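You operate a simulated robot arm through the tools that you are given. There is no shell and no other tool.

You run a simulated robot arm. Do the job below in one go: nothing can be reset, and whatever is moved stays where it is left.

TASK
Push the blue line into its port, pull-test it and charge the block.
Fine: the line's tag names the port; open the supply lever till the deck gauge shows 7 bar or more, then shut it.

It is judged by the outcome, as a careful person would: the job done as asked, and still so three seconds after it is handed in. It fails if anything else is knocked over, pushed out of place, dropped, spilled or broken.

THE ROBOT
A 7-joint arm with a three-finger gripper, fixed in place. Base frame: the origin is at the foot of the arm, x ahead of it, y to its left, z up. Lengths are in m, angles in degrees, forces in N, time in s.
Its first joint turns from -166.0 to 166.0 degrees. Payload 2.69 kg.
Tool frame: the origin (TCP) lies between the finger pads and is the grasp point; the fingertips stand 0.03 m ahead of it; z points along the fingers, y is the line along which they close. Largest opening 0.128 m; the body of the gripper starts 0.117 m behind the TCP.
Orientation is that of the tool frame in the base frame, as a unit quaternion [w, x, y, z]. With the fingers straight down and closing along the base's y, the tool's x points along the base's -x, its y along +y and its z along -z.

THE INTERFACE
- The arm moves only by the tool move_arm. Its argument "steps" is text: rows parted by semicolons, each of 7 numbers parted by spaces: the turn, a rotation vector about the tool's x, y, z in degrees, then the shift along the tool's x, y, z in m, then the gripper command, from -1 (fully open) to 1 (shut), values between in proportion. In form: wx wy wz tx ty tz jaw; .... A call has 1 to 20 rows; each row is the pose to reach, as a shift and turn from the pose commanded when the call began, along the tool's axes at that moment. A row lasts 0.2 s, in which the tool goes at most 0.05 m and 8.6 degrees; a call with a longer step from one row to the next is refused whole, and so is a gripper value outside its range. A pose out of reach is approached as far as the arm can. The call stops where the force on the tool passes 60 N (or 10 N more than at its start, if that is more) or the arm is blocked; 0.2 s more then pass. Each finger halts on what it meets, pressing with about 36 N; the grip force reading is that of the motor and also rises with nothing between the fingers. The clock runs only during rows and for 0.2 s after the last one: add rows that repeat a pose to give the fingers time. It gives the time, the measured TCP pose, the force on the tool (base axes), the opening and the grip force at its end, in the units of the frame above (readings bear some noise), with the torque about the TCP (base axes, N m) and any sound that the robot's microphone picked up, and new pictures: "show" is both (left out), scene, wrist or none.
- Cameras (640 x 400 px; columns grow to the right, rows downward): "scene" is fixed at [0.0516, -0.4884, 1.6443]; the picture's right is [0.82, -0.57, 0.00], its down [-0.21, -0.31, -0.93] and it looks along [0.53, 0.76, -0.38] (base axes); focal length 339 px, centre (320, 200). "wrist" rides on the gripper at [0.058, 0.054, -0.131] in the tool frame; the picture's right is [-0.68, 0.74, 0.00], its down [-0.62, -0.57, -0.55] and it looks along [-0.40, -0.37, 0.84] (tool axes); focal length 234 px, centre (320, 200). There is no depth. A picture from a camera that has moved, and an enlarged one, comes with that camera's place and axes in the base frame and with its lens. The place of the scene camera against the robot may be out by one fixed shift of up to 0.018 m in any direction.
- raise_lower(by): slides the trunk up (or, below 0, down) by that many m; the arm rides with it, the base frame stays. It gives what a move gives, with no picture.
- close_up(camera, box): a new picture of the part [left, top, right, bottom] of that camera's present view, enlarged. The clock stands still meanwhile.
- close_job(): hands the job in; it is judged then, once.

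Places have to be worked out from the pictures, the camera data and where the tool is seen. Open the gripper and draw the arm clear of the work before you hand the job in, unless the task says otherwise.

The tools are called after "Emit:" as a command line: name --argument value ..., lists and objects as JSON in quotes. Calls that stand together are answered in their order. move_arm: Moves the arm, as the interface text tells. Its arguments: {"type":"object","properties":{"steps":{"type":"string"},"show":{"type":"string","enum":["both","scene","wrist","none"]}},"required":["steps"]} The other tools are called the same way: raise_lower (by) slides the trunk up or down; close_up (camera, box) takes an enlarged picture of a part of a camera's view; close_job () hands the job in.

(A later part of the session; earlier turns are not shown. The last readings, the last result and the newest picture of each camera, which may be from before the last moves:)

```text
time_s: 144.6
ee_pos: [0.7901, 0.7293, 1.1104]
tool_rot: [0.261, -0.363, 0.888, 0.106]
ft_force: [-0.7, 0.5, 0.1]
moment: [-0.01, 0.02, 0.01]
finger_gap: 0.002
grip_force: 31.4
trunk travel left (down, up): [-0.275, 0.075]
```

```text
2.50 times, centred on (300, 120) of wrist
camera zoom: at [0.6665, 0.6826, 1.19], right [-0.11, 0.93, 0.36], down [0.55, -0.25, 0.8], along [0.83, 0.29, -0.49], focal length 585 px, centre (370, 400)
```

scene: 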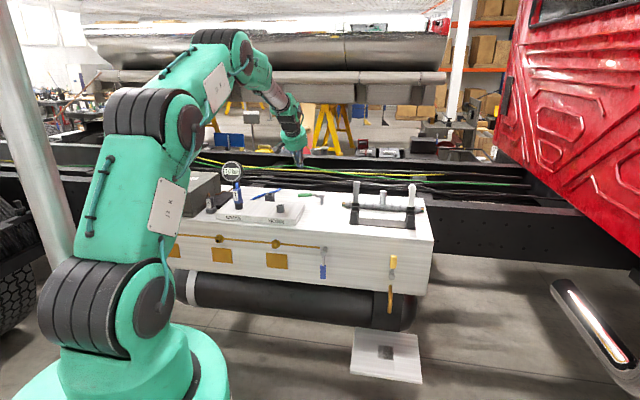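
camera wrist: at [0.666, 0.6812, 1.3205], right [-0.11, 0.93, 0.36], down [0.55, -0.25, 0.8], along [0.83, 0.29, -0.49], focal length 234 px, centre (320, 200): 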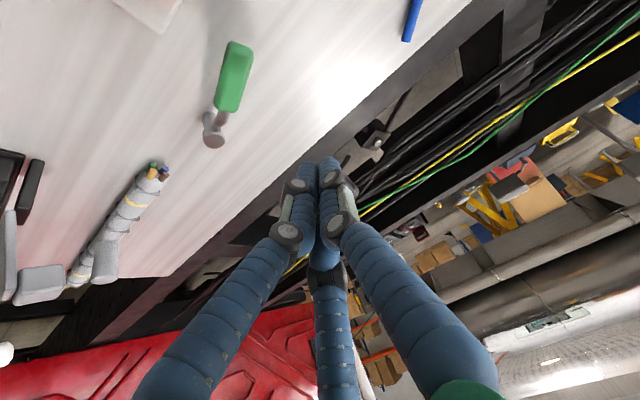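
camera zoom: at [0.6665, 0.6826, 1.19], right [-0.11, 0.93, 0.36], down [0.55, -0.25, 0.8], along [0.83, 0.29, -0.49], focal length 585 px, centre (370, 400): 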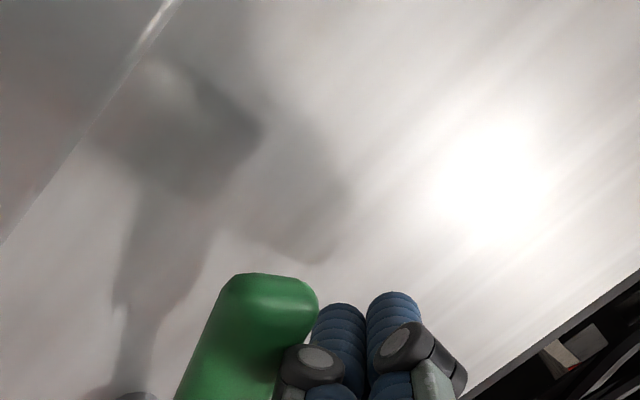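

I push the lever back along its arc to its original position, slowing near the end.

Emit:
move_arm --steps "0 0 0 0.0161 -0.0079 -0.0104 1; 0 0 0 0.0264 -0.0107 -0.017 1; 0 0 0 0.0366 -0.0134 -0.0236 1; 0 0 0 0.0472 -0.021 -0.0304 1; 0 0 0 0.0577 -0.0286 -0.0372 1; 0 0 0 0.0655 -0.04 -0.0422 1; 0 0 0 0.073 -0.0515 -0.0471 1; 0 0 0 0.0768 -0.061 -0.0495 1; 0 0 0 0.0785 -0.067 -0.0506 1; 0 0 0 0.0785 -0.067 -0.0506 1" --show "both"

Emit:
close_up --camera "scene" --box '[286, 170, 344, 218]'

Emit:
close_up --camera "scene" --box '[210, 150, 258, 190]'

```text
time_s: 146.8
ee_pos: [0.7695, 0.6137, 1.1142]
tool_rot: [0.261, -0.363, 0.888, 0.105]
ft_force: [-0.2, -1.2, -0.2]
moment: [0.0, -0.04, 0.01]
finger_gap: 0.0023
grip_force: 31.0
trunk travel left (down, up): [-0.275, 0.075]
camera wrist: at [0.6465, 0.5674, 1.192], right [-0.11, 0.93, 0.36], down [0.55, -0.25, 0.8], along [0.83, 0.29, -0.49], focal length 234 px, centre (320, 200)
```

scene: 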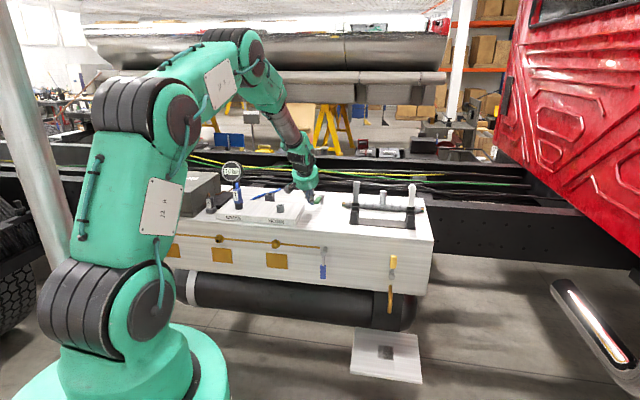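
wrist: 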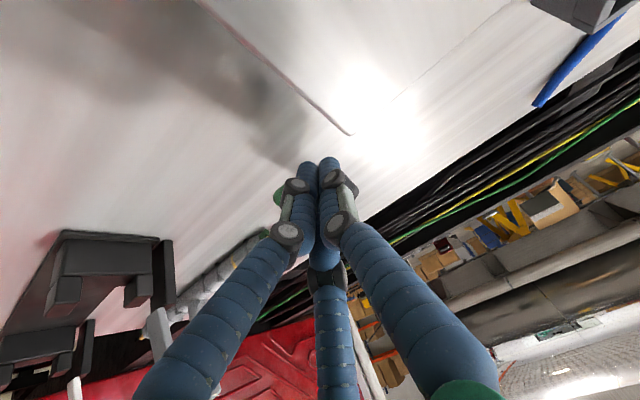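

```text
8.33 times, centred on (315, 194) of scene
camera zoom: at [0.0516, -0.4884, 1.6443], right [0.82, -0.57, 0.0], down [-0.21, -0.31, -0.93], along [0.53, 0.76, -0.38], focal length 2825 px, centre (362, 250)
```

zoom: 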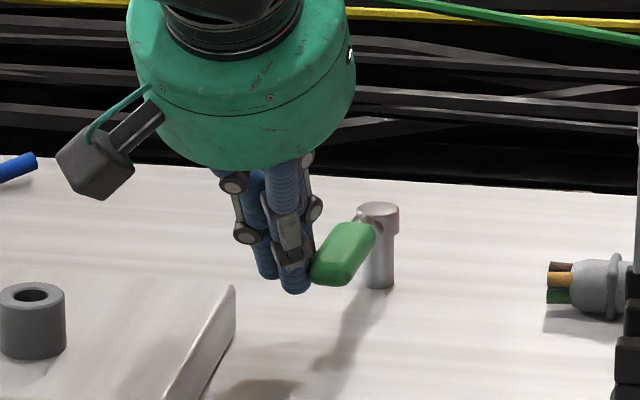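

```text
10.00 times, centred on (234, 170) of scene
camera zoom: at [0.0516, -0.4884, 1.6443], right [0.82, -0.57, 0.0], down [-0.21, -0.31, -0.93], along [0.53, 0.76, -0.38], focal length 3390 px, centre (1180, 500)
```

zoom: 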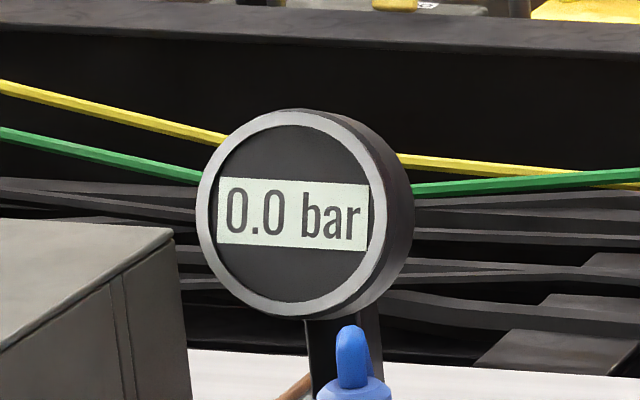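

Nearly back. I push the last few degrees gently to its original stop.

Emit:
move_arm --steps "0 0 0 0.0007 -0.003 -0.0004 1; 0 0 0 0.0013 -0.006 -0.0008 1; 0 0 0 0.0013 -0.008 -0.0008 1; 0 0 0 0.0013 -0.008 -0.0008 1" --show "none"

Emit:
close_up --camera "scene" --box '[308, 188, 332, 218]'

```text
time_s: 147.8
ee_pos: [0.7738, 0.6082, 1.1126]
tool_rot: [0.261, -0.364, 0.888, 0.105]
ft_force: [-6.2, 6.7, 1.7]
moment: [0.12, 0.05, 0.17]
finger_gap: 0.0022
grip_force: 31.5
trunk travel left (down, up): [-0.275, 0.075]
```

```text
13.33 times, centred on (320, 203) of scene
camera zoom: at [0.0516, -0.4884, 1.6443], right [0.82, -0.57, 0.0], down [-0.21, -0.31, -0.93], along [0.53, 0.76, -0.38], focal length 4519 px, centre (320, 160)
```

zoom: 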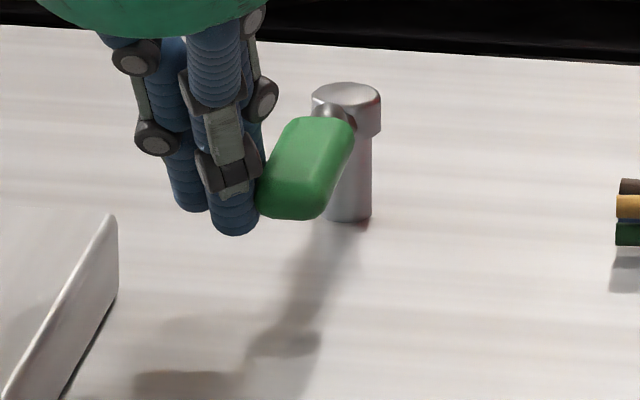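

The green lever is back on its original stop, same picture as at the start. I lift off and bring the wrist camera round in front of the deck to study the blue and yellow levers and their piping.

Emit:
move_arm --steps "0 0 0 -0.02 0.01 -0.036 1; 0 0 0 -0.045 0.01 -0.073 0.6; 0 0 0 -0.07 0.01 -0.1093 0.2; 0 0 0 -0.031 0.01 -0.1344 0; 0 0 0 0.008 -0.01 -0.1594 0; 0 0 0 0.047 -0.03 -0.1845 0; 0 0 0 0.0855 -0.05 -0.2095 0; 0 0 0 0.1244 -0.07 -0.2345 0; 0 0 0 0.1633 -0.09 -0.2596 0; 0 0 0 0.2021 -0.11 -0.2847 0; 0 0 0 0.241 -0.13 -0.3097 0; 0 8.2 0 0.241 -0.15 -0.3097 0; 0 16.4 0 0.241 -0.17 -0.3097 0; 0 24.6 0 0.241 -0.18 -0.3097 0; 0 32.8 0 0.241 -0.18 -0.3097 0; 0 32.8 0 0.241 -0.18 -0.3097 0" --show "none"

Emit:
close_up --camera "scene" --box '[308, 188, 332, 218]'

```text
refused: row 5 steps farther than a row can; nothing moved
```

```text
13.33 times, centred on (320, 203) of scene
camera zoom: at [0.0516, -0.4884, 1.6443], right [0.82, -0.57, 0.0], down [-0.21, -0.31, -0.93], along [0.53, 0.76, -0.38], focal length 4519 px, centre (320, 160)
```

zoom: 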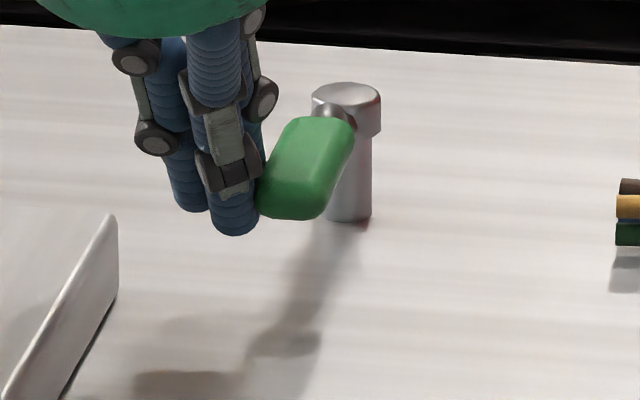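

One step was a hair too long; I resend with shorter steps.

Emit:
move_arm --steps "0 0 0 -0.018 0.01 -0.033 1; 0 0 0 -0.04 0.01 -0.07 0.6; 0 0 0 -0.07 0.01 -0.1093 0.2; 0 0 0 -0.031 0.01 -0.1344 0; 0 0 0 0.007 -0.003 -0.1585 0; 0 0 0 0.045 -0.016 -0.183 0; 0 0 0 0.083 -0.029 -0.2075 0; 0 0 0 0.121 -0.042 -0.232 0; 0 0 0 0.159 -0.055 -0.2565 0; 0 0 0 0.197 -0.068 -0.281 0; 0 0 0 0.235 -0.081 -0.3055 0; 0 8.2 0 0.241 -0.11 -0.3097 0; 0 16.4 0 0.241 -0.14 -0.3097 0; 0 24.6 0 0.241 -0.17 -0.3097 0; 0 32.8 0 0.241 -0.18 -0.3097 0; 0 32.8 0 0.241 -0.18 -0.3097 0" --show "none"

Emit:
close_up --camera "scene" --box '[308, 188, 332, 218]'

```text
time_s: 151.2
ee_pos: [0.6372, 0.2207, 1.2452]
tool_rot: [-0.002, -0.377, 0.926, -0.003]
ft_force: [0.0, 0.5, -0.6]
moment: [-0.04, 0.05, 0.03]
finger_gap: 0.0639
grip_force: 0.1
trunk travel left (down, up): [-0.275, 0.075]
```

```text
13.33 times, centred on (320, 203) of scene
camera zoom: at [0.0516, -0.4884, 1.6443], right [0.82, -0.57, 0.0], down [-0.21, -0.31, -0.93], along [0.53, 0.76, -0.38], focal length 4519 px, centre (320, 160)
```

zoom: 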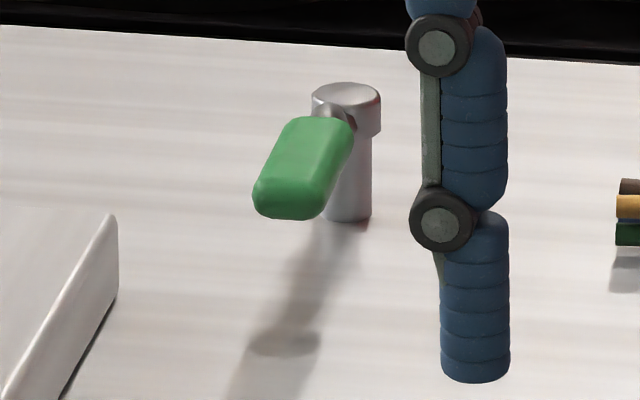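

Green lever is exactly as in the first pictures. Now I turn the camera to face the front panel.

Emit:
move_arm --steps "0 0 -7.2 0 0 0 -0.3; 0 0 -14.3 0 0 0 -0.3; 0 0 -21.5 0 0 0 -0.3; 0 0 -28.6 0 0 0 -0.3; 0 0 -35.8 0 0 0 -0.3; 0 0 -42.95 0 0 0 -0.3; 0 0 -42.95 0 0 0 -0.3" --show "none"

Emit:
move_arm --steps "5.7 -6.1 0 0 0 0.02 -0.3; 11.4 -12.2 0 0 0 0.05 -0.3; 17.1 -18.4 0 0 0 0.08 -0.3; 22.9 -24.5 0 0 0 0.11 -0.3; 28.6 -30.7 0 0 0 0.14 -0.3; 28.6 -30.7 0 0 0 0.17 -0.3; 28.6 -30.7 0 0 0 0.17 -0.3" --show "both"

```text
time_s: 152.8
ee_pos: [0.6355, 0.2209, 1.244]
tool_rot: [-0.001, -0.691, 0.722, -0.001]
ft_force: [0.2, 0.2, 0.0]
moment: [-0.02, 0.0, 0.01]
finger_gap: 0.0832
grip_force: 0.1
trunk travel left (down, up): [-0.275, 0.075]
```

```text
time_s: 154.4
ee_pos: [0.6357, 0.2187, 1.0758]
tool_rot: [0.358, -0.645, 0.675, 0.003]
ft_force: [-0.7, 0.5, 0.3]
moment: [-0.03, -0.02, -0.05]
finger_gap: 0.0833
grip_force: 0.1
trunk travel left (down, up): [-0.275, 0.075]
camera wrist: at [0.5312, 0.1142, 1.1206], right [-0.7, 0.71, -0.01], down [0.18, 0.19, 0.97], along [0.69, 0.68, -0.26], focal length 234 px, centre (320, 200)
```

scene: 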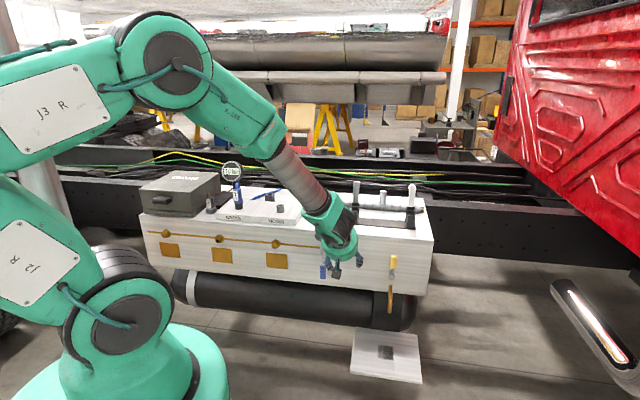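
wrist: 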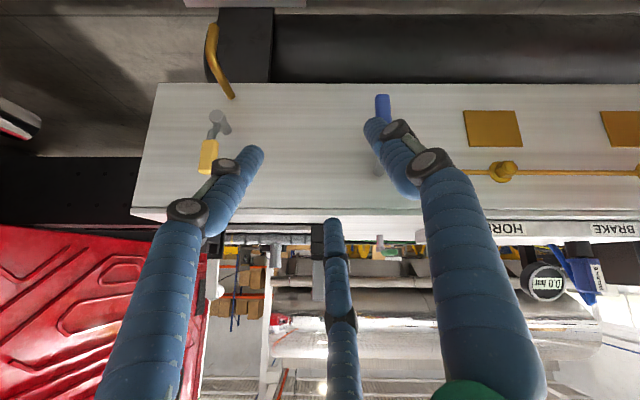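

Emit:
close_up --camera "wrist" --box '[180, 0, 290, 180]'

Emit:
close_up --camera "wrist" --box '[340, 70, 500, 210]'

Emit:
close_up --camera "wrist" --box '[460, 90, 640, 220]'

Emit:
close_up --camera "wrist" --box '[180, 0, 480, 110]'

```text
2.22 times, centred on (235, 90) of wrist
camera zoom: at [0.5312, 0.1142, 1.1206], right [-0.7, 0.71, -0.01], down [0.18, 0.19, 0.97], along [0.69, 0.68, -0.26], focal length 520 px, centre (509, 444)
```

zoom: 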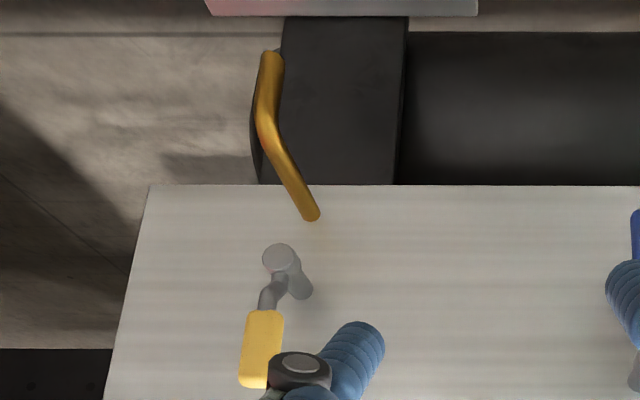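

```text
2.86 times, centred on (420, 140) of wrist
camera zoom: at [0.5312, 0.1142, 1.1206], right [-0.7, 0.71, -0.01], down [0.18, 0.19, 0.97], along [0.69, 0.68, -0.26], focal length 669 px, centre (34, 371)
```

zoom: 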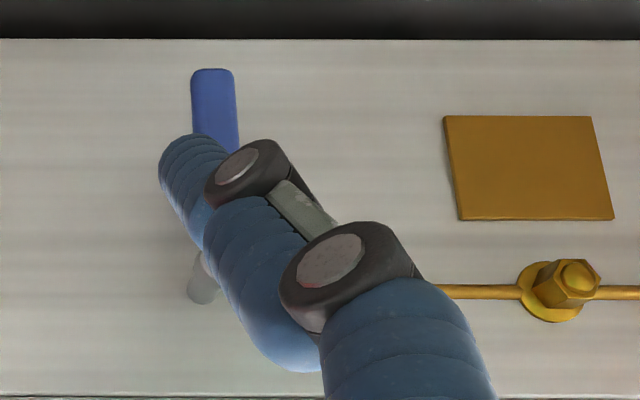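

```text
3.08 times, centred on (550, 155) of wrist
camera zoom: at [0.5312, 0.1142, 1.1206], right [-0.7, 0.71, -0.01], down [0.18, 0.19, 0.97], along [0.69, 0.68, -0.26], focal length 720 px, centre (-388, 338)
```

zoom: 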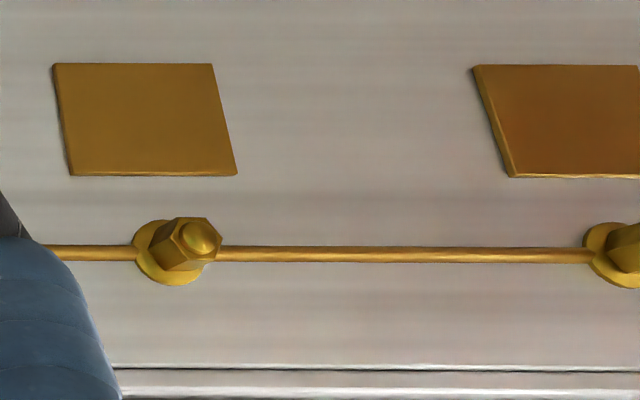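

```text
2.13 times, centred on (330, 55) of wrist
camera zoom: at [0.5312, 0.1142, 1.1206], right [-0.7, 0.71, -0.01], down [0.18, 0.19, 0.97], along [0.69, 0.68, -0.26], focal length 500 px, centre (299, 509)
```

zoom: 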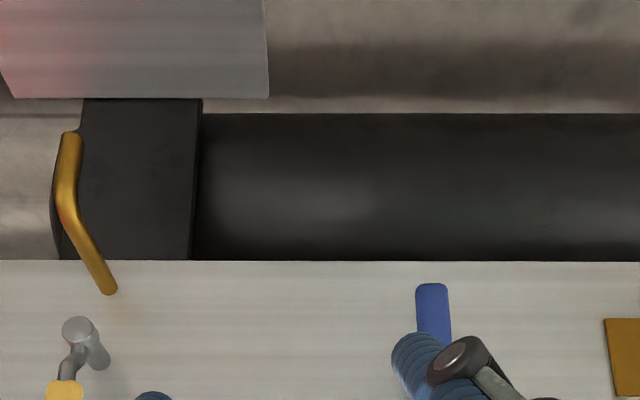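

The brass rail with its fittings runs to the blue lever, the yellow one is a drain spout, and the green one has no pipe at all, which fits with its doing nothing. So the piped (blue) lever is the likely supply. I'll approach it with closed fingers, on its right side, ready to stop at any hiss.

Emit:
move_arm --steps "0 0 0 0.0214 0.0202 0.0327 0.3; 0 0 0 0.0429 0.0403 0.0654 1; 0 0 0 0.0643 0.0605 0.0981 1; 0 0 0 0.0857 0.0806 0.1308 1; 0 0 0 0.0664 0.1016 0.1305 1; 0 0 0 0.0471 0.1226 0.1302 1; 0 0 0 0.0471 0.1226 0.1302 1" --show "both"

Emit:
close_up --camera "wrist" --box '[240, 60, 420, 200]'

```text
time_s: 156.0
ee_pos: [0.6346, 0.2667, 0.9378]
tool_rot: [0.33, -0.652, 0.682, 0.023]
ft_force: [-1.2, -0.2, 0.0]
moment: [-0.01, 0.0, -0.01]
finger_gap: 0.0023
grip_force: 31.3
out of reach, approached as far as the arm can: row 2, 3, 4, 5, 6, 7
trunk travel left (down, up): [-0.275, 0.075]
camera wrist: at [0.5355, 0.1619, 0.9913], right [-0.71, 0.7, 0.03], down [0.24, 0.2, 0.95], along [0.66, 0.68, -0.31], focal length 234 px, centre (320, 200)
```

scene: 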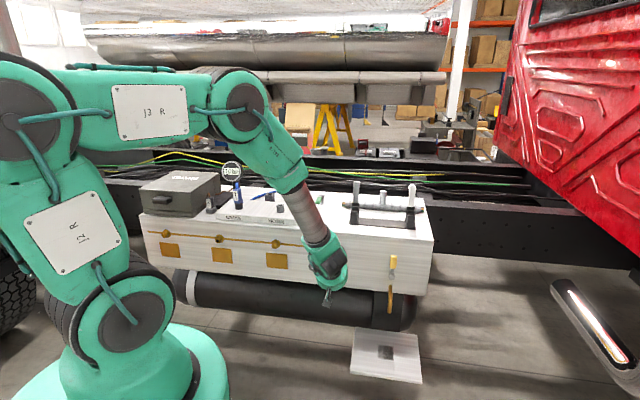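
wrist: 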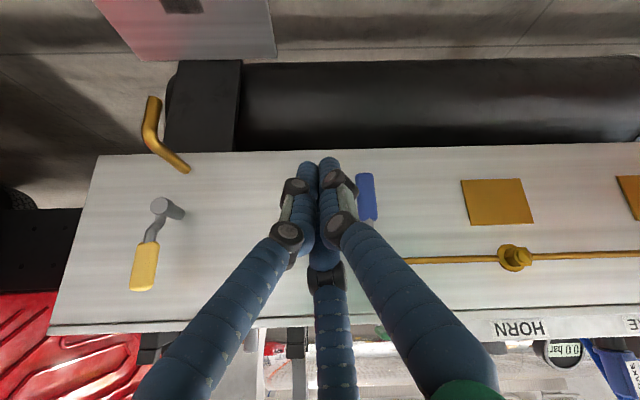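

```text
2.86 times, centred on (330, 130) of wrist
camera zoom: at [0.5355, 0.1619, 0.9913], right [-0.71, 0.7, 0.03], down [0.24, 0.2, 0.95], along [0.66, 0.68, -0.31], focal length 669 px, centre (291, 400)
```

zoom: 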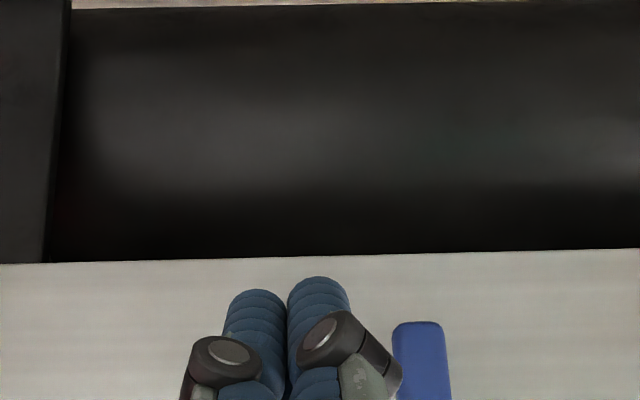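

The arm is at its fold limit here, so I lower the trunk by 0.10 m to bring the work within comfortable reach.

Emit:
raise_lower --by -0.1

Emit:
close_up --camera "scene" --box '[200, 150, 440, 330]'

```text
time_s: 157.3
ee_pos: [0.6356, 0.2668, 0.8388]
tool_rot: [0.33, -0.652, 0.683, 0.023]
ft_force: [0.2, 0.1, 0.0]
moment: [0.01, 0.0, 0.01]
finger_gap: 0.0021
grip_force: 31.3
trunk travel left (down, up): [-0.175, 0.175]
```

```text
2.22 times, centred on (320, 240) of scene
camera zoom: at [0.0516, -0.4884, 1.6443], right [0.82, -0.57, 0.0], down [-0.21, -0.31, -0.93], along [0.53, 0.76, -0.38], focal length 753 px, centre (320, 111)
```

zoom: 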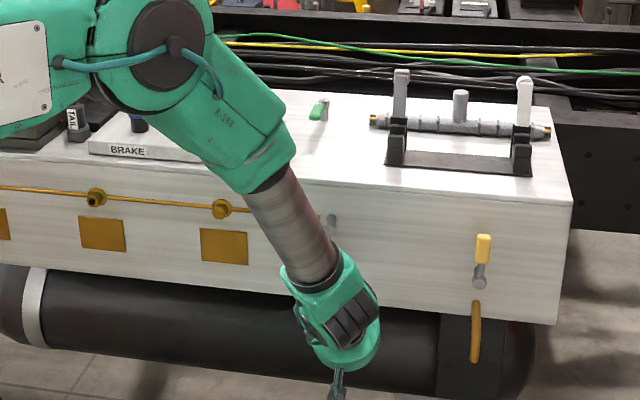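

Emit:
move_arm --steps "0 0 0 -0.0149 -0.0124 -0.0243 1; 0 0 0 -0.0298 -0.0247 -0.0485 1; 0 0 0 -0.0446 -0.0081 -0.0479 1; 0 0 0 -0.0618 -0.0242 -0.0292 1; 0 0 0 -0.0789 -0.0402 -0.0104 1; 0 0 0 -0.0961 -0.0563 0.0083 1; 0 0 0 -0.0961 -0.0563 0.0083 1" --show "both"

Emit:
close_up --camera "wrist" --box '[260, 110, 440, 250]'

Emit:
close_up --camera "scene" --box '[280, 220, 376, 290]'

```text
time_s: 158.9
ee_pos: [0.6815, 0.3451, 0.9007]
tool_rot: [0.331, -0.651, 0.683, 0.023]
ft_force: [0.4, 0.6, -0.3]
moment: [0.02, 0.02, 0.03]
finger_gap: 0.0021
grip_force: 31.5
trunk travel left (down, up): [-0.175, 0.175]
camera wrist: at [0.5824, 0.2409, 0.9547], right [-0.71, 0.7, 0.03], down [0.24, 0.2, 0.95], along [0.66, 0.68, -0.31], focal length 234 px, centre (320, 200)
```

scene: 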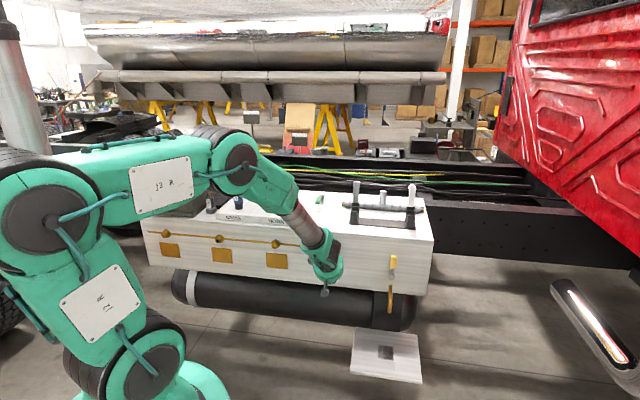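
wrist: 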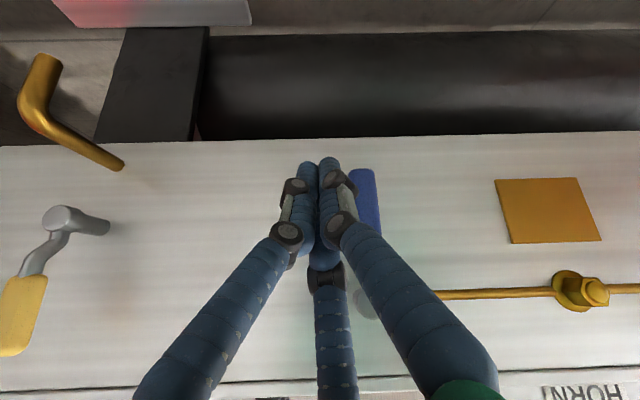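

```text
2.86 times, centred on (350, 180) of wrist
camera zoom: at [0.5824, 0.2409, 0.9547], right [-0.71, 0.7, 0.03], down [0.24, 0.2, 0.95], along [0.66, 0.68, -0.31], focal length 669 px, centre (234, 257)
```

zoom: 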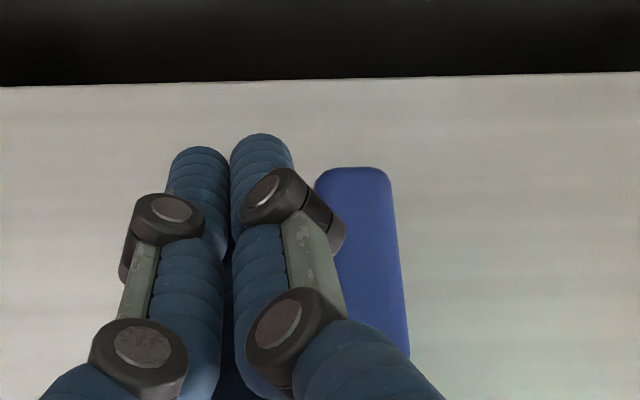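

```text
5.71 times, centred on (328, 255) of scene
camera zoom: at [0.0516, -0.4884, 1.6443], right [0.82, -0.57, 0.0], down [-0.21, -0.31, -0.93], along [0.53, 0.76, -0.38], focal length 1937 px, centre (274, -114)
```

zoom: 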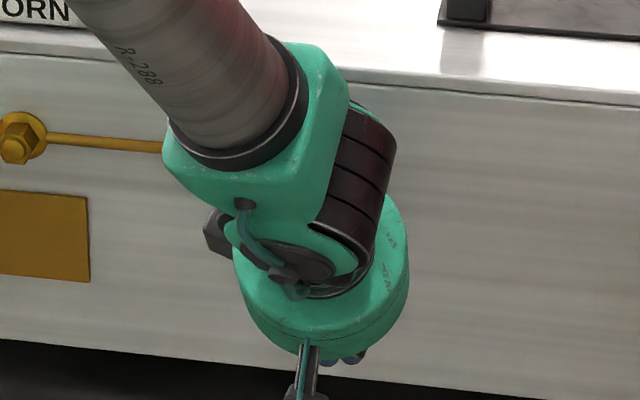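

The pusher is just right of the blue handle. I advance to the handle's depth and look.

Emit:
move_arm --steps "0 0 0 -0.0105 -0.0098 0.0114 1; 0 0 0 -0.0209 -0.0196 0.0228 1; 0 0 0 -0.0209 -0.0196 0.0228 1" --show "wrist"

Emit:
close_up --camera "wrist" --box '[260, 110, 440, 290]'

```text
time_s: 159.7
ee_pos: [0.7081, 0.3729, 0.9003]
tool_rot: [0.33, -0.652, 0.682, 0.024]
ft_force: [-0.3, 0.6, 0.6]
moment: [-0.01, 0.0, -0.03]
finger_gap: 0.0019
grip_force: 31.3
trunk travel left (down, up): [-0.175, 0.175]
camera wrist: at [0.6092, 0.2679, 0.9535], right [-0.71, 0.7, 0.03], down [0.24, 0.2, 0.95], along [0.66, 0.68, -0.31], focal length 234 px, centre (320, 200)
```

wrist: 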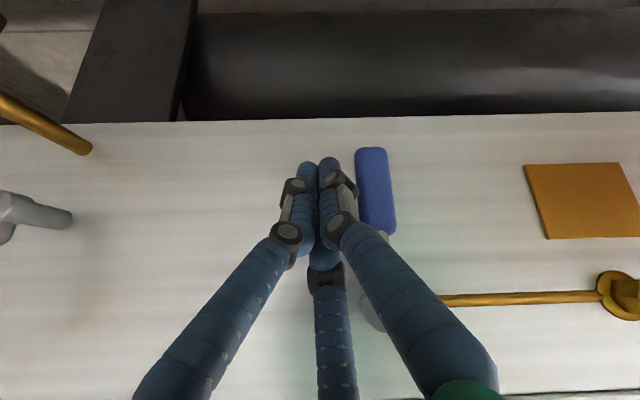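

```text
2.22 times, centred on (350, 200) of wrist
camera zoom: at [0.6092, 0.2679, 0.9535], right [-0.71, 0.7, 0.03], down [0.24, 0.2, 0.95], along [0.66, 0.68, -0.31], focal length 520 px, centre (253, 200)
```

zoom: 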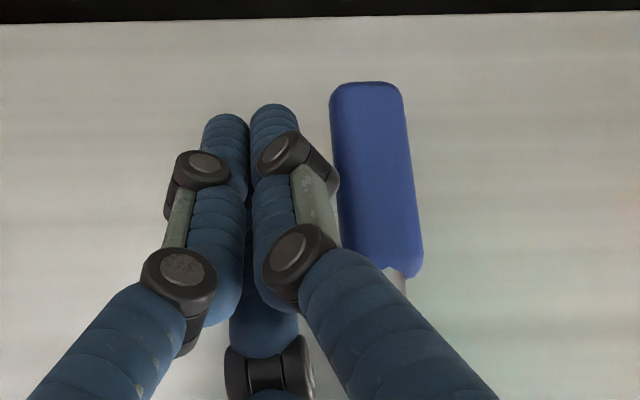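

Handle is at u≈−0.197, my pusher 18 mm to its right. I push it gently left (+u) by about 15° and check force, sound and gauge.

Emit:
move_arm --steps "0 0 0 -0.0067 0.0075 0.0003 1; 0 0 0 -0.0133 0.0149 0.0006 1; 0 0 0 -0.0185 0.0212 0.0013 1; 0 0 0 -0.0236 0.0276 0.0021 1; 0 0 0 -0.0286 0.034 0.0029 1; 0 0 0 -0.0286 0.034 0.0029 1" --show "both"

Emit:
close_up --camera "wrist" --box '[260, 110, 440, 290]'

Emit:
close_up --camera "scene" --box '[210, 150, 258, 190]'

```text
time_s: 160.5
ee_pos: [0.6989, 0.382, 0.9003]
tool_rot: [0.331, -0.649, 0.685, 0.017]
ft_force: [19.6, -17.1, -5.6]
moment: [-0.53, -0.36, -0.25]
finger_gap: 0.0021
grip_force: 31.4
trunk travel left (down, up): [-0.175, 0.175]
stopped in row 3: the force on the tool passed its limit at 69 N (the readings are from after the stop); the commanded pose is now the measured one
camera wrist: at [0.5975, 0.2786, 0.9532], right [-0.7, 0.71, 0.02], down [0.24, 0.2, 0.95], along [0.67, 0.67, -0.31], focal length 234 px, centre (320, 200)
```

scene: 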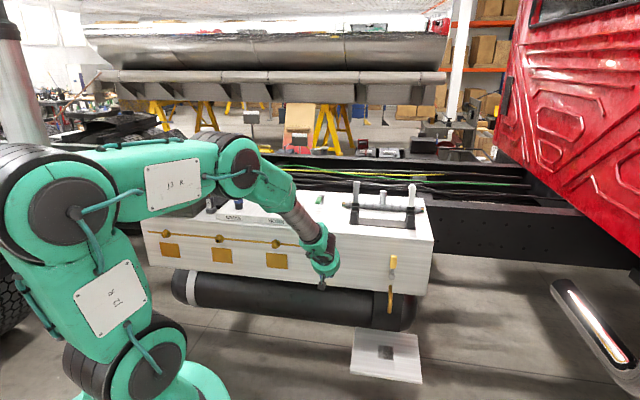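
wrist: 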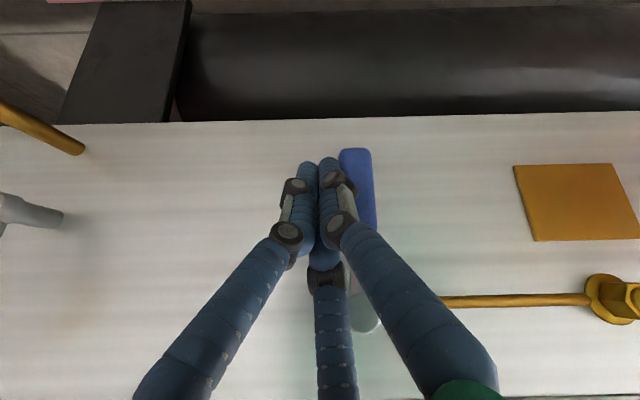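

```text
2.22 times, centred on (350, 200) of wrist
camera zoom: at [0.5975, 0.2786, 0.9532], right [-0.7, 0.71, 0.02], down [0.24, 0.2, 0.95], along [0.67, 0.67, -0.31], focal length 520 px, centre (253, 200)
```

zoom: 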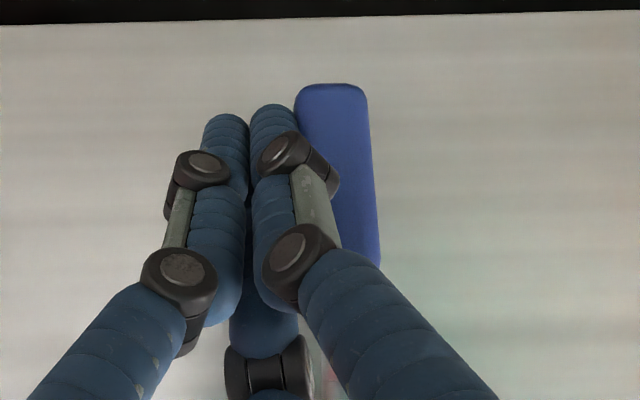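

```text
10.00 times, centred on (234, 170) of scene
camera zoom: at [0.0516, -0.4884, 1.6443], right [0.82, -0.57, 0.0], down [-0.21, -0.31, -0.93], along [0.53, 0.76, -0.38], focal length 3390 px, centre (1180, 500)
```

zoom: 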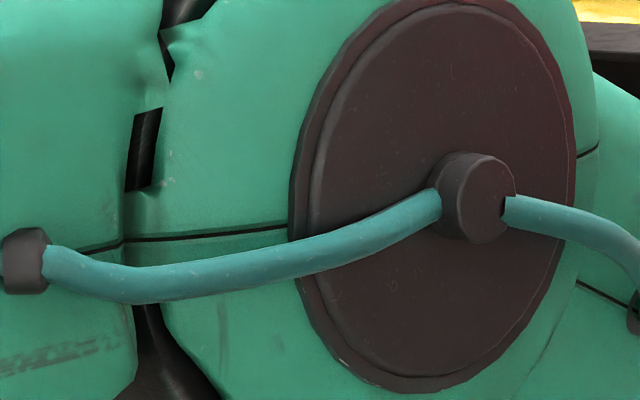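

The blue lever is hard against a stop in that direction; it did not move. If it opens, it's the other way. I back off and go round to its left side.

Emit:
move_arm --steps "0 0 0 0.0067 -0.0075 -0.0003 1; 0 0 0 0.0225 0.0072 -0.0175 1; 0 0 0 0.0382 0.0219 -0.0346 1; 0 0 0 0.0102 0.0532 -0.0334 1; 0 0 0 -0.0177 0.0845 -0.0322 1; 0 0 0 -0.0335 0.0698 -0.015 1; 0 0 0 -0.0492 0.0551 0.0021 1; 0 0 0 -0.0492 0.0551 0.0021 1" --show "both"

Emit:
close_up --camera "wrist" --box '[200, 90, 440, 290]'

```text
time_s: 162.3
ee_pos: [0.6447, 0.4349, 0.8999]
tool_rot: [0.331, -0.648, 0.686, 0.017]
ft_force: [0.2, 0.5, -0.1]
moment: [0.03, 0.06, 0.03]
finger_gap: 0.0021
grip_force: 31.3
trunk travel left (down, up): [-0.175, 0.175]
camera wrist: at [0.5442, 0.3319, 0.9524], right [-0.7, 0.71, 0.03], down [0.24, 0.2, 0.95], along [0.67, 0.68, -0.31], focal length 234 px, centre (320, 200)
```

scene: 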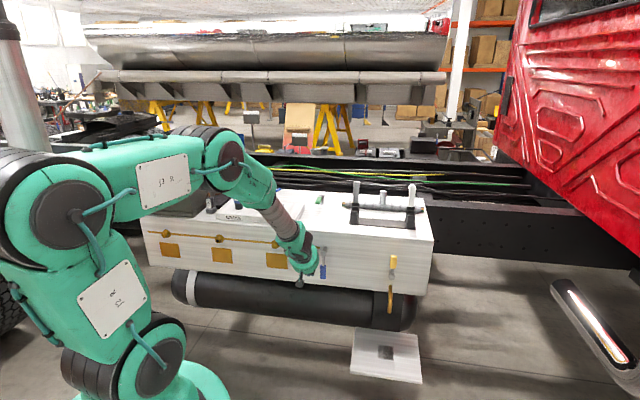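
wrist: 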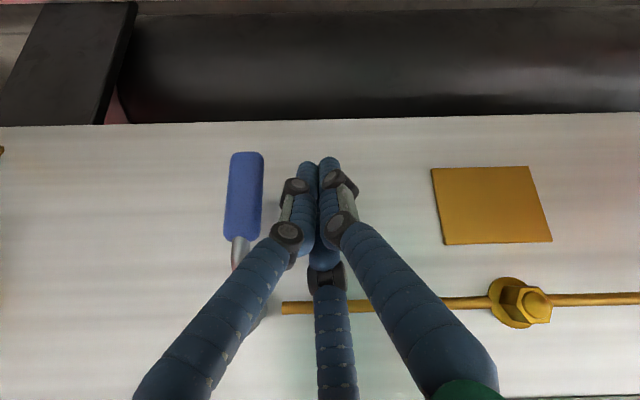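

```text
2.00 times, centred on (320, 190) of wrist
camera zoom: at [0.5442, 0.3319, 0.9524], right [-0.7, 0.71, 0.03], down [0.24, 0.2, 0.95], along [0.67, 0.68, -0.31], focal length 468 px, centre (320, 220)
```

zoom: 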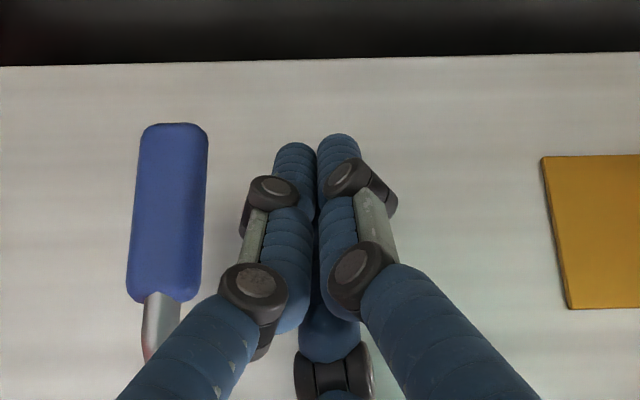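

Now I push it right (−u), slowly, and watch for resistance or any sound.

Emit:
move_arm --steps "0 0 0 0.01 -0.0112 -0.0004 1; 0 0 0 0.018 -0.0202 -0.0008 1; 0 0 0 0.022 -0.0247 -0.0008 1; 0 0 0 0.026 -0.0287 -0.0006 1; 0 0 0 0.0302 -0.0327 -0.0003 1; 0 0 0 0.0343 -0.0365 0.0001 1" --show "wrist"

Emit:
close_up --camera "wrist" --box '[200, 90, 440, 290]'

```text
time_s: 163.7
ee_pos: [0.6794, 0.3996, 0.8984]
tool_rot: [0.331, -0.649, 0.685, 0.018]
ft_force: [0.5, 0.3, 0.0]
moment: [-0.01, 0.01, 0.0]
finger_gap: 0.0021
grip_force: 31.5
trunk travel left (down, up): [-0.175, 0.175]
camera wrist: at [0.5788, 0.2969, 0.9518], right [-0.7, 0.71, 0.02], down [0.24, 0.2, 0.95], along [0.67, 0.68, -0.31], focal length 234 px, centre (320, 200)
```

wrist: 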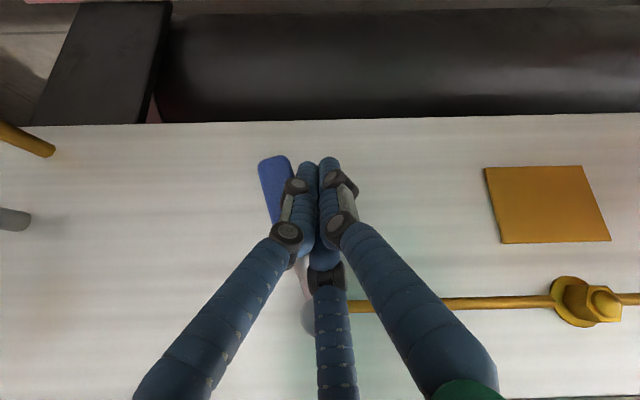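

```text
2.00 times, centred on (320, 190) of wrist
camera zoom: at [0.5788, 0.2969, 0.9518], right [-0.7, 0.71, 0.02], down [0.24, 0.2, 0.95], along [0.67, 0.68, -0.31], focal length 468 px, centre (320, 220)
```

zoom: 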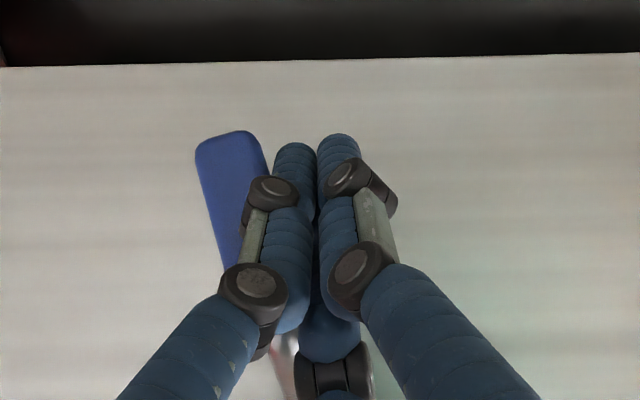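

It moves freely this way with no sound so far. I go on to about 40° and check again.

Emit:
move_arm --steps "0 0 0 0.0055 -0.0085 -0.0018 1; 0 0 0 0.011 -0.017 -0.0041 1; 0 0 0 0.0164 -0.0255 -0.0066 1; 0 0 0 0.0217 -0.0339 -0.0092 1; 0 0 0 0.0217 -0.0339 -0.0092 1" --show "both"

Emit:
close_up --camera "scene" --box '[200, 140, 300, 220]'

```text
time_s: 164.9
ee_pos: [0.7071, 0.3725, 0.909]
tool_rot: [0.331, -0.649, 0.685, 0.018]
ft_force: [-0.6, -1.7, -1.4]
moment: [0.02, -0.03, -0.04]
finger_gap: 0.0022
grip_force: 31.5
trunk travel left (down, up): [-0.175, 0.175]
camera wrist: at [0.6063, 0.2681, 0.962], right [-0.7, 0.71, 0.03], down [0.24, 0.2, 0.95], along [0.67, 0.68, -0.31], focal length 234 px, centre (320, 200)
```

scene: 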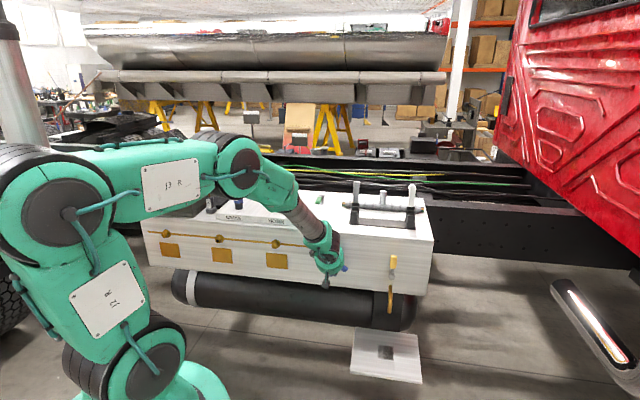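
wrist: 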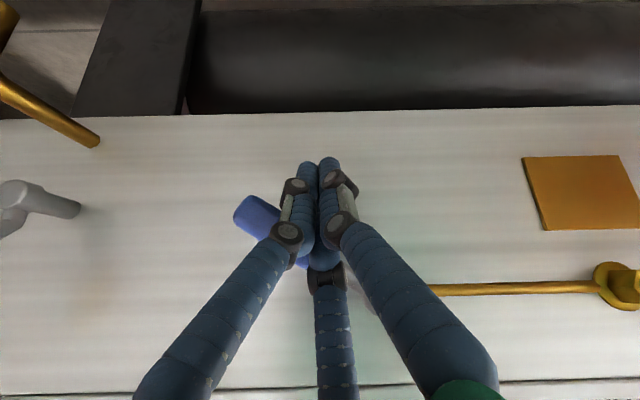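

```text
5.00 times, centred on (250, 180) of scene
camera zoom: at [0.0516, -0.4884, 1.6443], right [0.82, -0.57, 0.0], down [-0.21, -0.31, -0.93], along [0.53, 0.76, -0.38], focal length 1695 px, centre (670, 300)
```

zoom: 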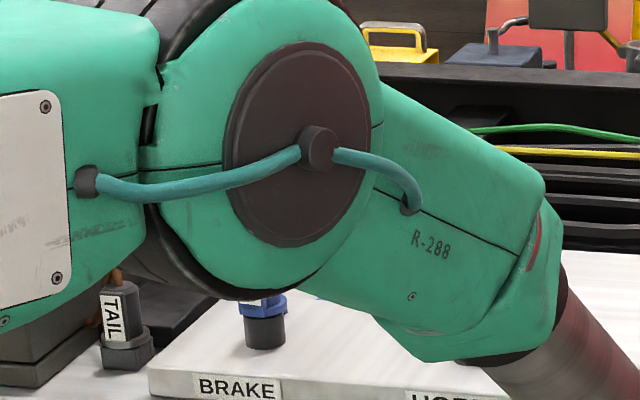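

No sound, lever at about 45°. My elbow hides the gauge, so I draw the pusher straight back and look.

Emit:
move_arm --steps "0 0 0 0.0172 0.0161 -0.0187 1; 0 0 0 0.0343 0.0321 -0.0374 1; 0 0 0 0.0515 0.0482 -0.0562 1; 0 0 0 0.0515 0.0482 -0.0562 1" --show "none"

Emit:
raise_lower --by 0.1

Emit:
close_up --camera "scene" --box '[200, 140, 300, 220]'

Emit:
close_up --camera "wrist" --box '[200, 60, 520, 300]'

```text
time_s: 165.9
ee_pos: [0.6434, 0.3075, 0.9064]
tool_rot: [0.331, -0.649, 0.685, 0.018]
ft_force: [0.6, -0.4, -0.3]
moment: [-0.03, -0.03, 0.01]
finger_gap: 0.0019
grip_force: 31.4
trunk travel left (down, up): [-0.175, 0.175]
```

```text
time_s: 167.2
ee_pos: [0.6435, 0.3075, 1.0068]
tool_rot: [0.331, -0.649, 0.685, 0.018]
ft_force: [-0.1, -0.7, -0.7]
moment: [-0.02, 0.02, -0.03]
finger_gap: 0.0019
grip_force: 31.8
trunk travel left (down, up): [-0.275, 0.075]
```

```text
5.00 times, centred on (250, 180) of scene
camera zoom: at [0.0516, -0.4884, 1.6443], right [0.82, -0.57, 0.0], down [-0.21, -0.31, -0.93], along [0.53, 0.76, -0.38], focal length 1695 px, centre (670, 300)
```

zoom: 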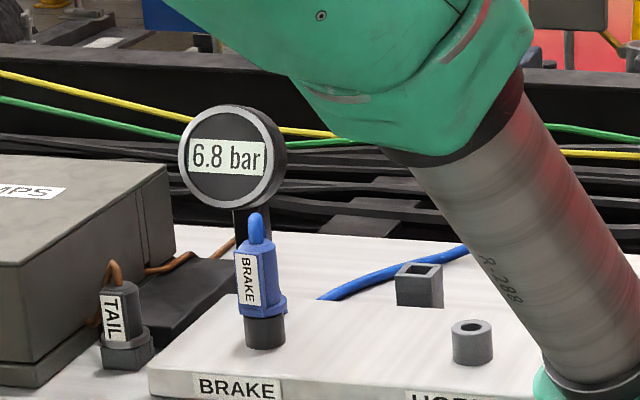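

```text
1.67 times, centred on (360, 180) of wrist
camera zoom: at [0.5431, 0.2045, 1.0596], right [-0.7, 0.71, 0.03], down [0.24, 0.2, 0.95], along [0.67, 0.68, -0.31], focal length 390 px, centre (253, 233)
```

zoom: 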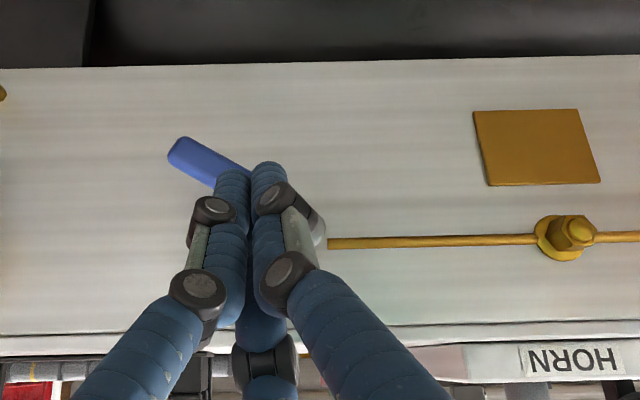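

The gauge reads 6.8 bar and rising: the blue lever is the supply, and the line holds. I now go to the lever's other side at once to shut it as the gauge passes 7 bar.

Emit:
raise_lower --by -0.07

Emit:
move_arm --steps "0 0 0 0.0109 -0.0236 -0.0098 1; 0 0 0 0.0228 -0.049 -0.0203 1; 0 0 0 0.0055 -0.0648 -0.0015 1; 0 0 0 -0.0118 -0.0806 0.0172 1; 0 0 0 -0.0291 -0.0964 0.036 1; 0 0 0 -0.0301 -0.0845 0.0452 1; 0 0 0 -0.0294 -0.0684 0.0595 1; 0 0 0 -0.0323 -0.0521 0.0704 1; 0 0 0 -0.0391 -0.0338 0.0795 1; 0 0 0 -0.0426 -0.0237 0.0848 1; 0 0 0 -0.0426 -0.0237 0.0848 1" --show "both"

Emit:
close_up --camera "scene" --box '[200, 140, 300, 220]'

```text
time_s: 168.3
ee_pos: [0.6432, 0.3084, 0.9381]
tool_rot: [0.331, -0.649, 0.685, 0.017]
ft_force: [-0.9, 0.4, -0.4]
moment: [0.02, 0.01, -0.01]
finger_gap: 0.0019
grip_force: 31.3
trunk travel left (down, up): [-0.205, 0.145]
```

```text
time_s: 170.7
ee_pos: [0.6992, 0.3797, 0.8999]
tool_rot: [0.331, -0.648, 0.685, 0.018]
ft_force: [0.7, -1.5, -1.5]
moment: [-0.07, -0.06, 0.0]
finger_gap: 0.0021
grip_force: 31.5
trunk travel left (down, up): [-0.205, 0.145]
camera wrist: at [0.5987, 0.2765, 0.9536], right [-0.7, 0.71, 0.03], down [0.24, 0.2, 0.95], along [0.67, 0.68, -0.31], focal length 234 px, centre (320, 200)
```

scene: 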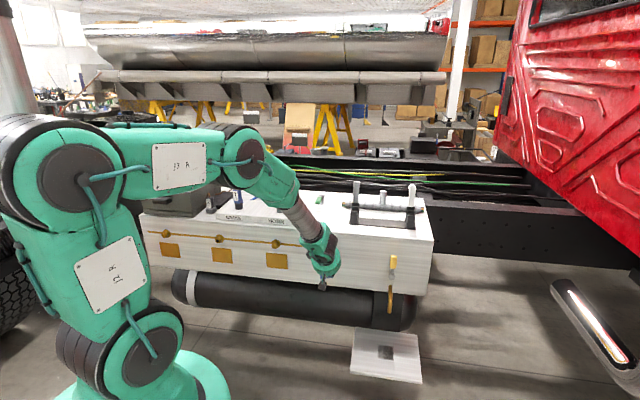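
wrist: 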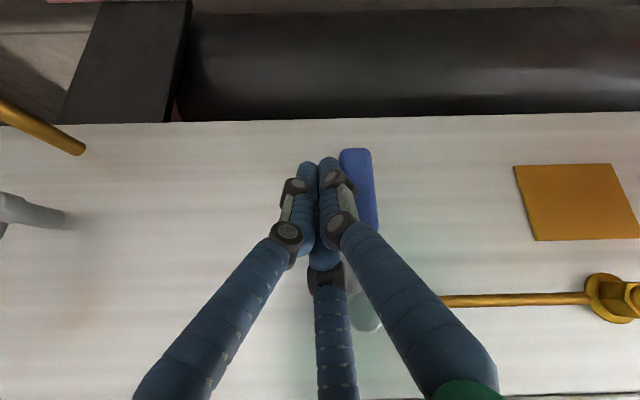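

```text
5.00 times, centred on (250, 180) of scene
camera zoom: at [0.0516, -0.4884, 1.6443], right [0.82, -0.57, 0.0], down [-0.21, -0.31, -0.93], along [0.53, 0.76, -0.38], focal length 1695 px, centre (670, 300)
```

zoom: 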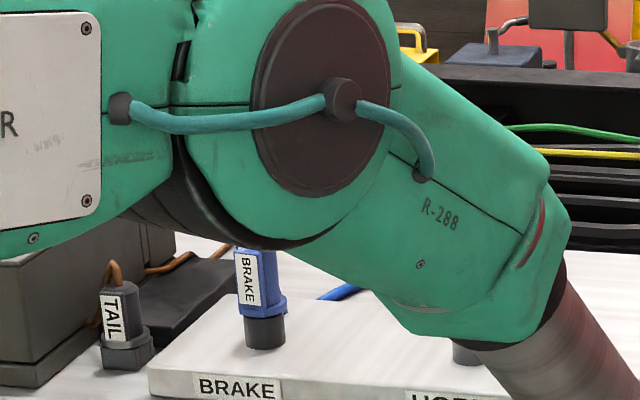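

The lever is back down, within about a degree of where it met its stop before. I nudge it a few millimetres more to be sure it is fully shut.

Emit:
move_arm --steps "0 0 0 -0.0013 0.0015 0 1; 0 0 0 -0.0024 0.0027 0.0001 1; 0 0 0 -0.003 0.0034 0.0001 1; 0 0 0 -0.003 0.0034 0.0001 1" --show "none"

```text
time_s: 171.7
ee_pos: [0.699, 0.3819, 0.9016]
tool_rot: [0.332, -0.648, 0.686, 0.018]
ft_force: [24.8, -25.6, -8.8]
moment: [-0.67, -0.53, -0.32]
finger_gap: 0.002
grip_force: 31.8
trunk travel left (down, up): [-0.205, 0.145]
```

It's on its stop (36 N). I back the pusher off sideways, draw back, raise the trunk, and check the gauge and the levers.

Emit:
move_arm --steps "0 0 0 0.004 -0.0045 -0.0001 1; 0 0 0 0.01 -0.0112 -0.0003 1; 0 0 0 0.0215 -0.0007 -0.0128 1; 0 0 0 0.0388 0.0151 -0.0315 1; 0 0 0 0.0562 0.0309 -0.0503 1; 0 0 0 0.0562 0.0309 -0.0503 1" --show "none"

Emit:
raise_lower --by 0.07

Emit:
close_up --camera "scene" --box '[200, 140, 300, 220]'

Emit:
close_up --camera "wrist" --box '[200, 60, 520, 300]'

```text
time_s: 173.1
ee_pos: [0.6486, 0.3178, 0.9017]
tool_rot: [0.331, -0.649, 0.685, 0.017]
ft_force: [0.1, -0.2, 1.1]
moment: [0.0, 0.01, -0.01]
finger_gap: 0.0022
grip_force: 31.8
trunk travel left (down, up): [-0.205, 0.145]
```

```text
time_s: 174.2
ee_pos: [0.6498, 0.3165, 0.9703]
tool_rot: [0.331, -0.649, 0.685, 0.018]
ft_force: [0.2, -0.1, -1.0]
moment: [-0.03, 0.02, -0.02]
finger_gap: 0.0021
grip_force: 31.3
trunk travel left (down, up): [-0.275, 0.075]
```

```text
5.00 times, centred on (250, 180) of scene
camera zoom: at [0.0516, -0.4884, 1.6443], right [0.82, -0.57, 0.0], down [-0.21, -0.31, -0.93], along [0.53, 0.76, -0.38], focal length 1695 px, centre (670, 300)
```

zoom: 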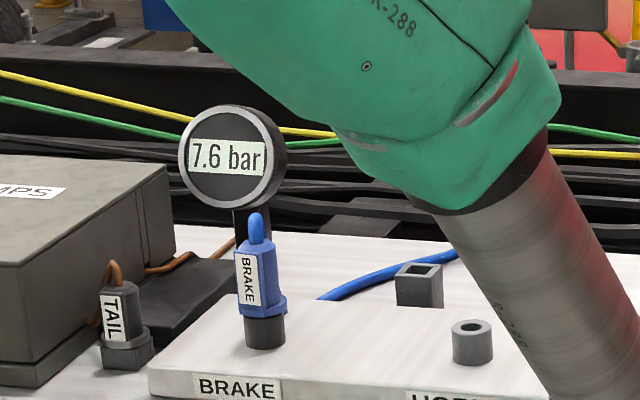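

```text
1.67 times, centred on (360, 180) of wrist
camera zoom: at [0.5483, 0.2135, 1.0232], right [-0.7, 0.71, 0.03], down [0.24, 0.2, 0.95], along [0.67, 0.68, -0.31], focal length 390 px, centre (253, 233)
```

zoom: 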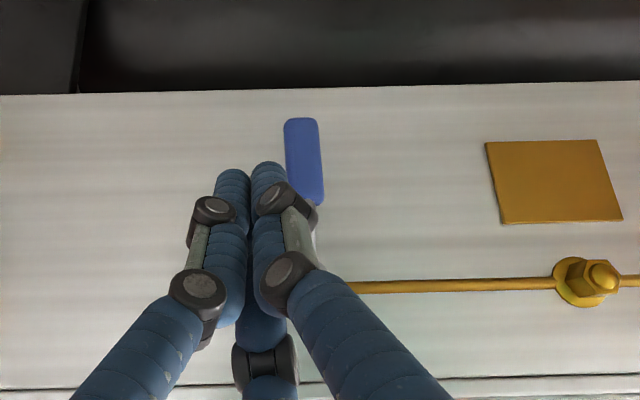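

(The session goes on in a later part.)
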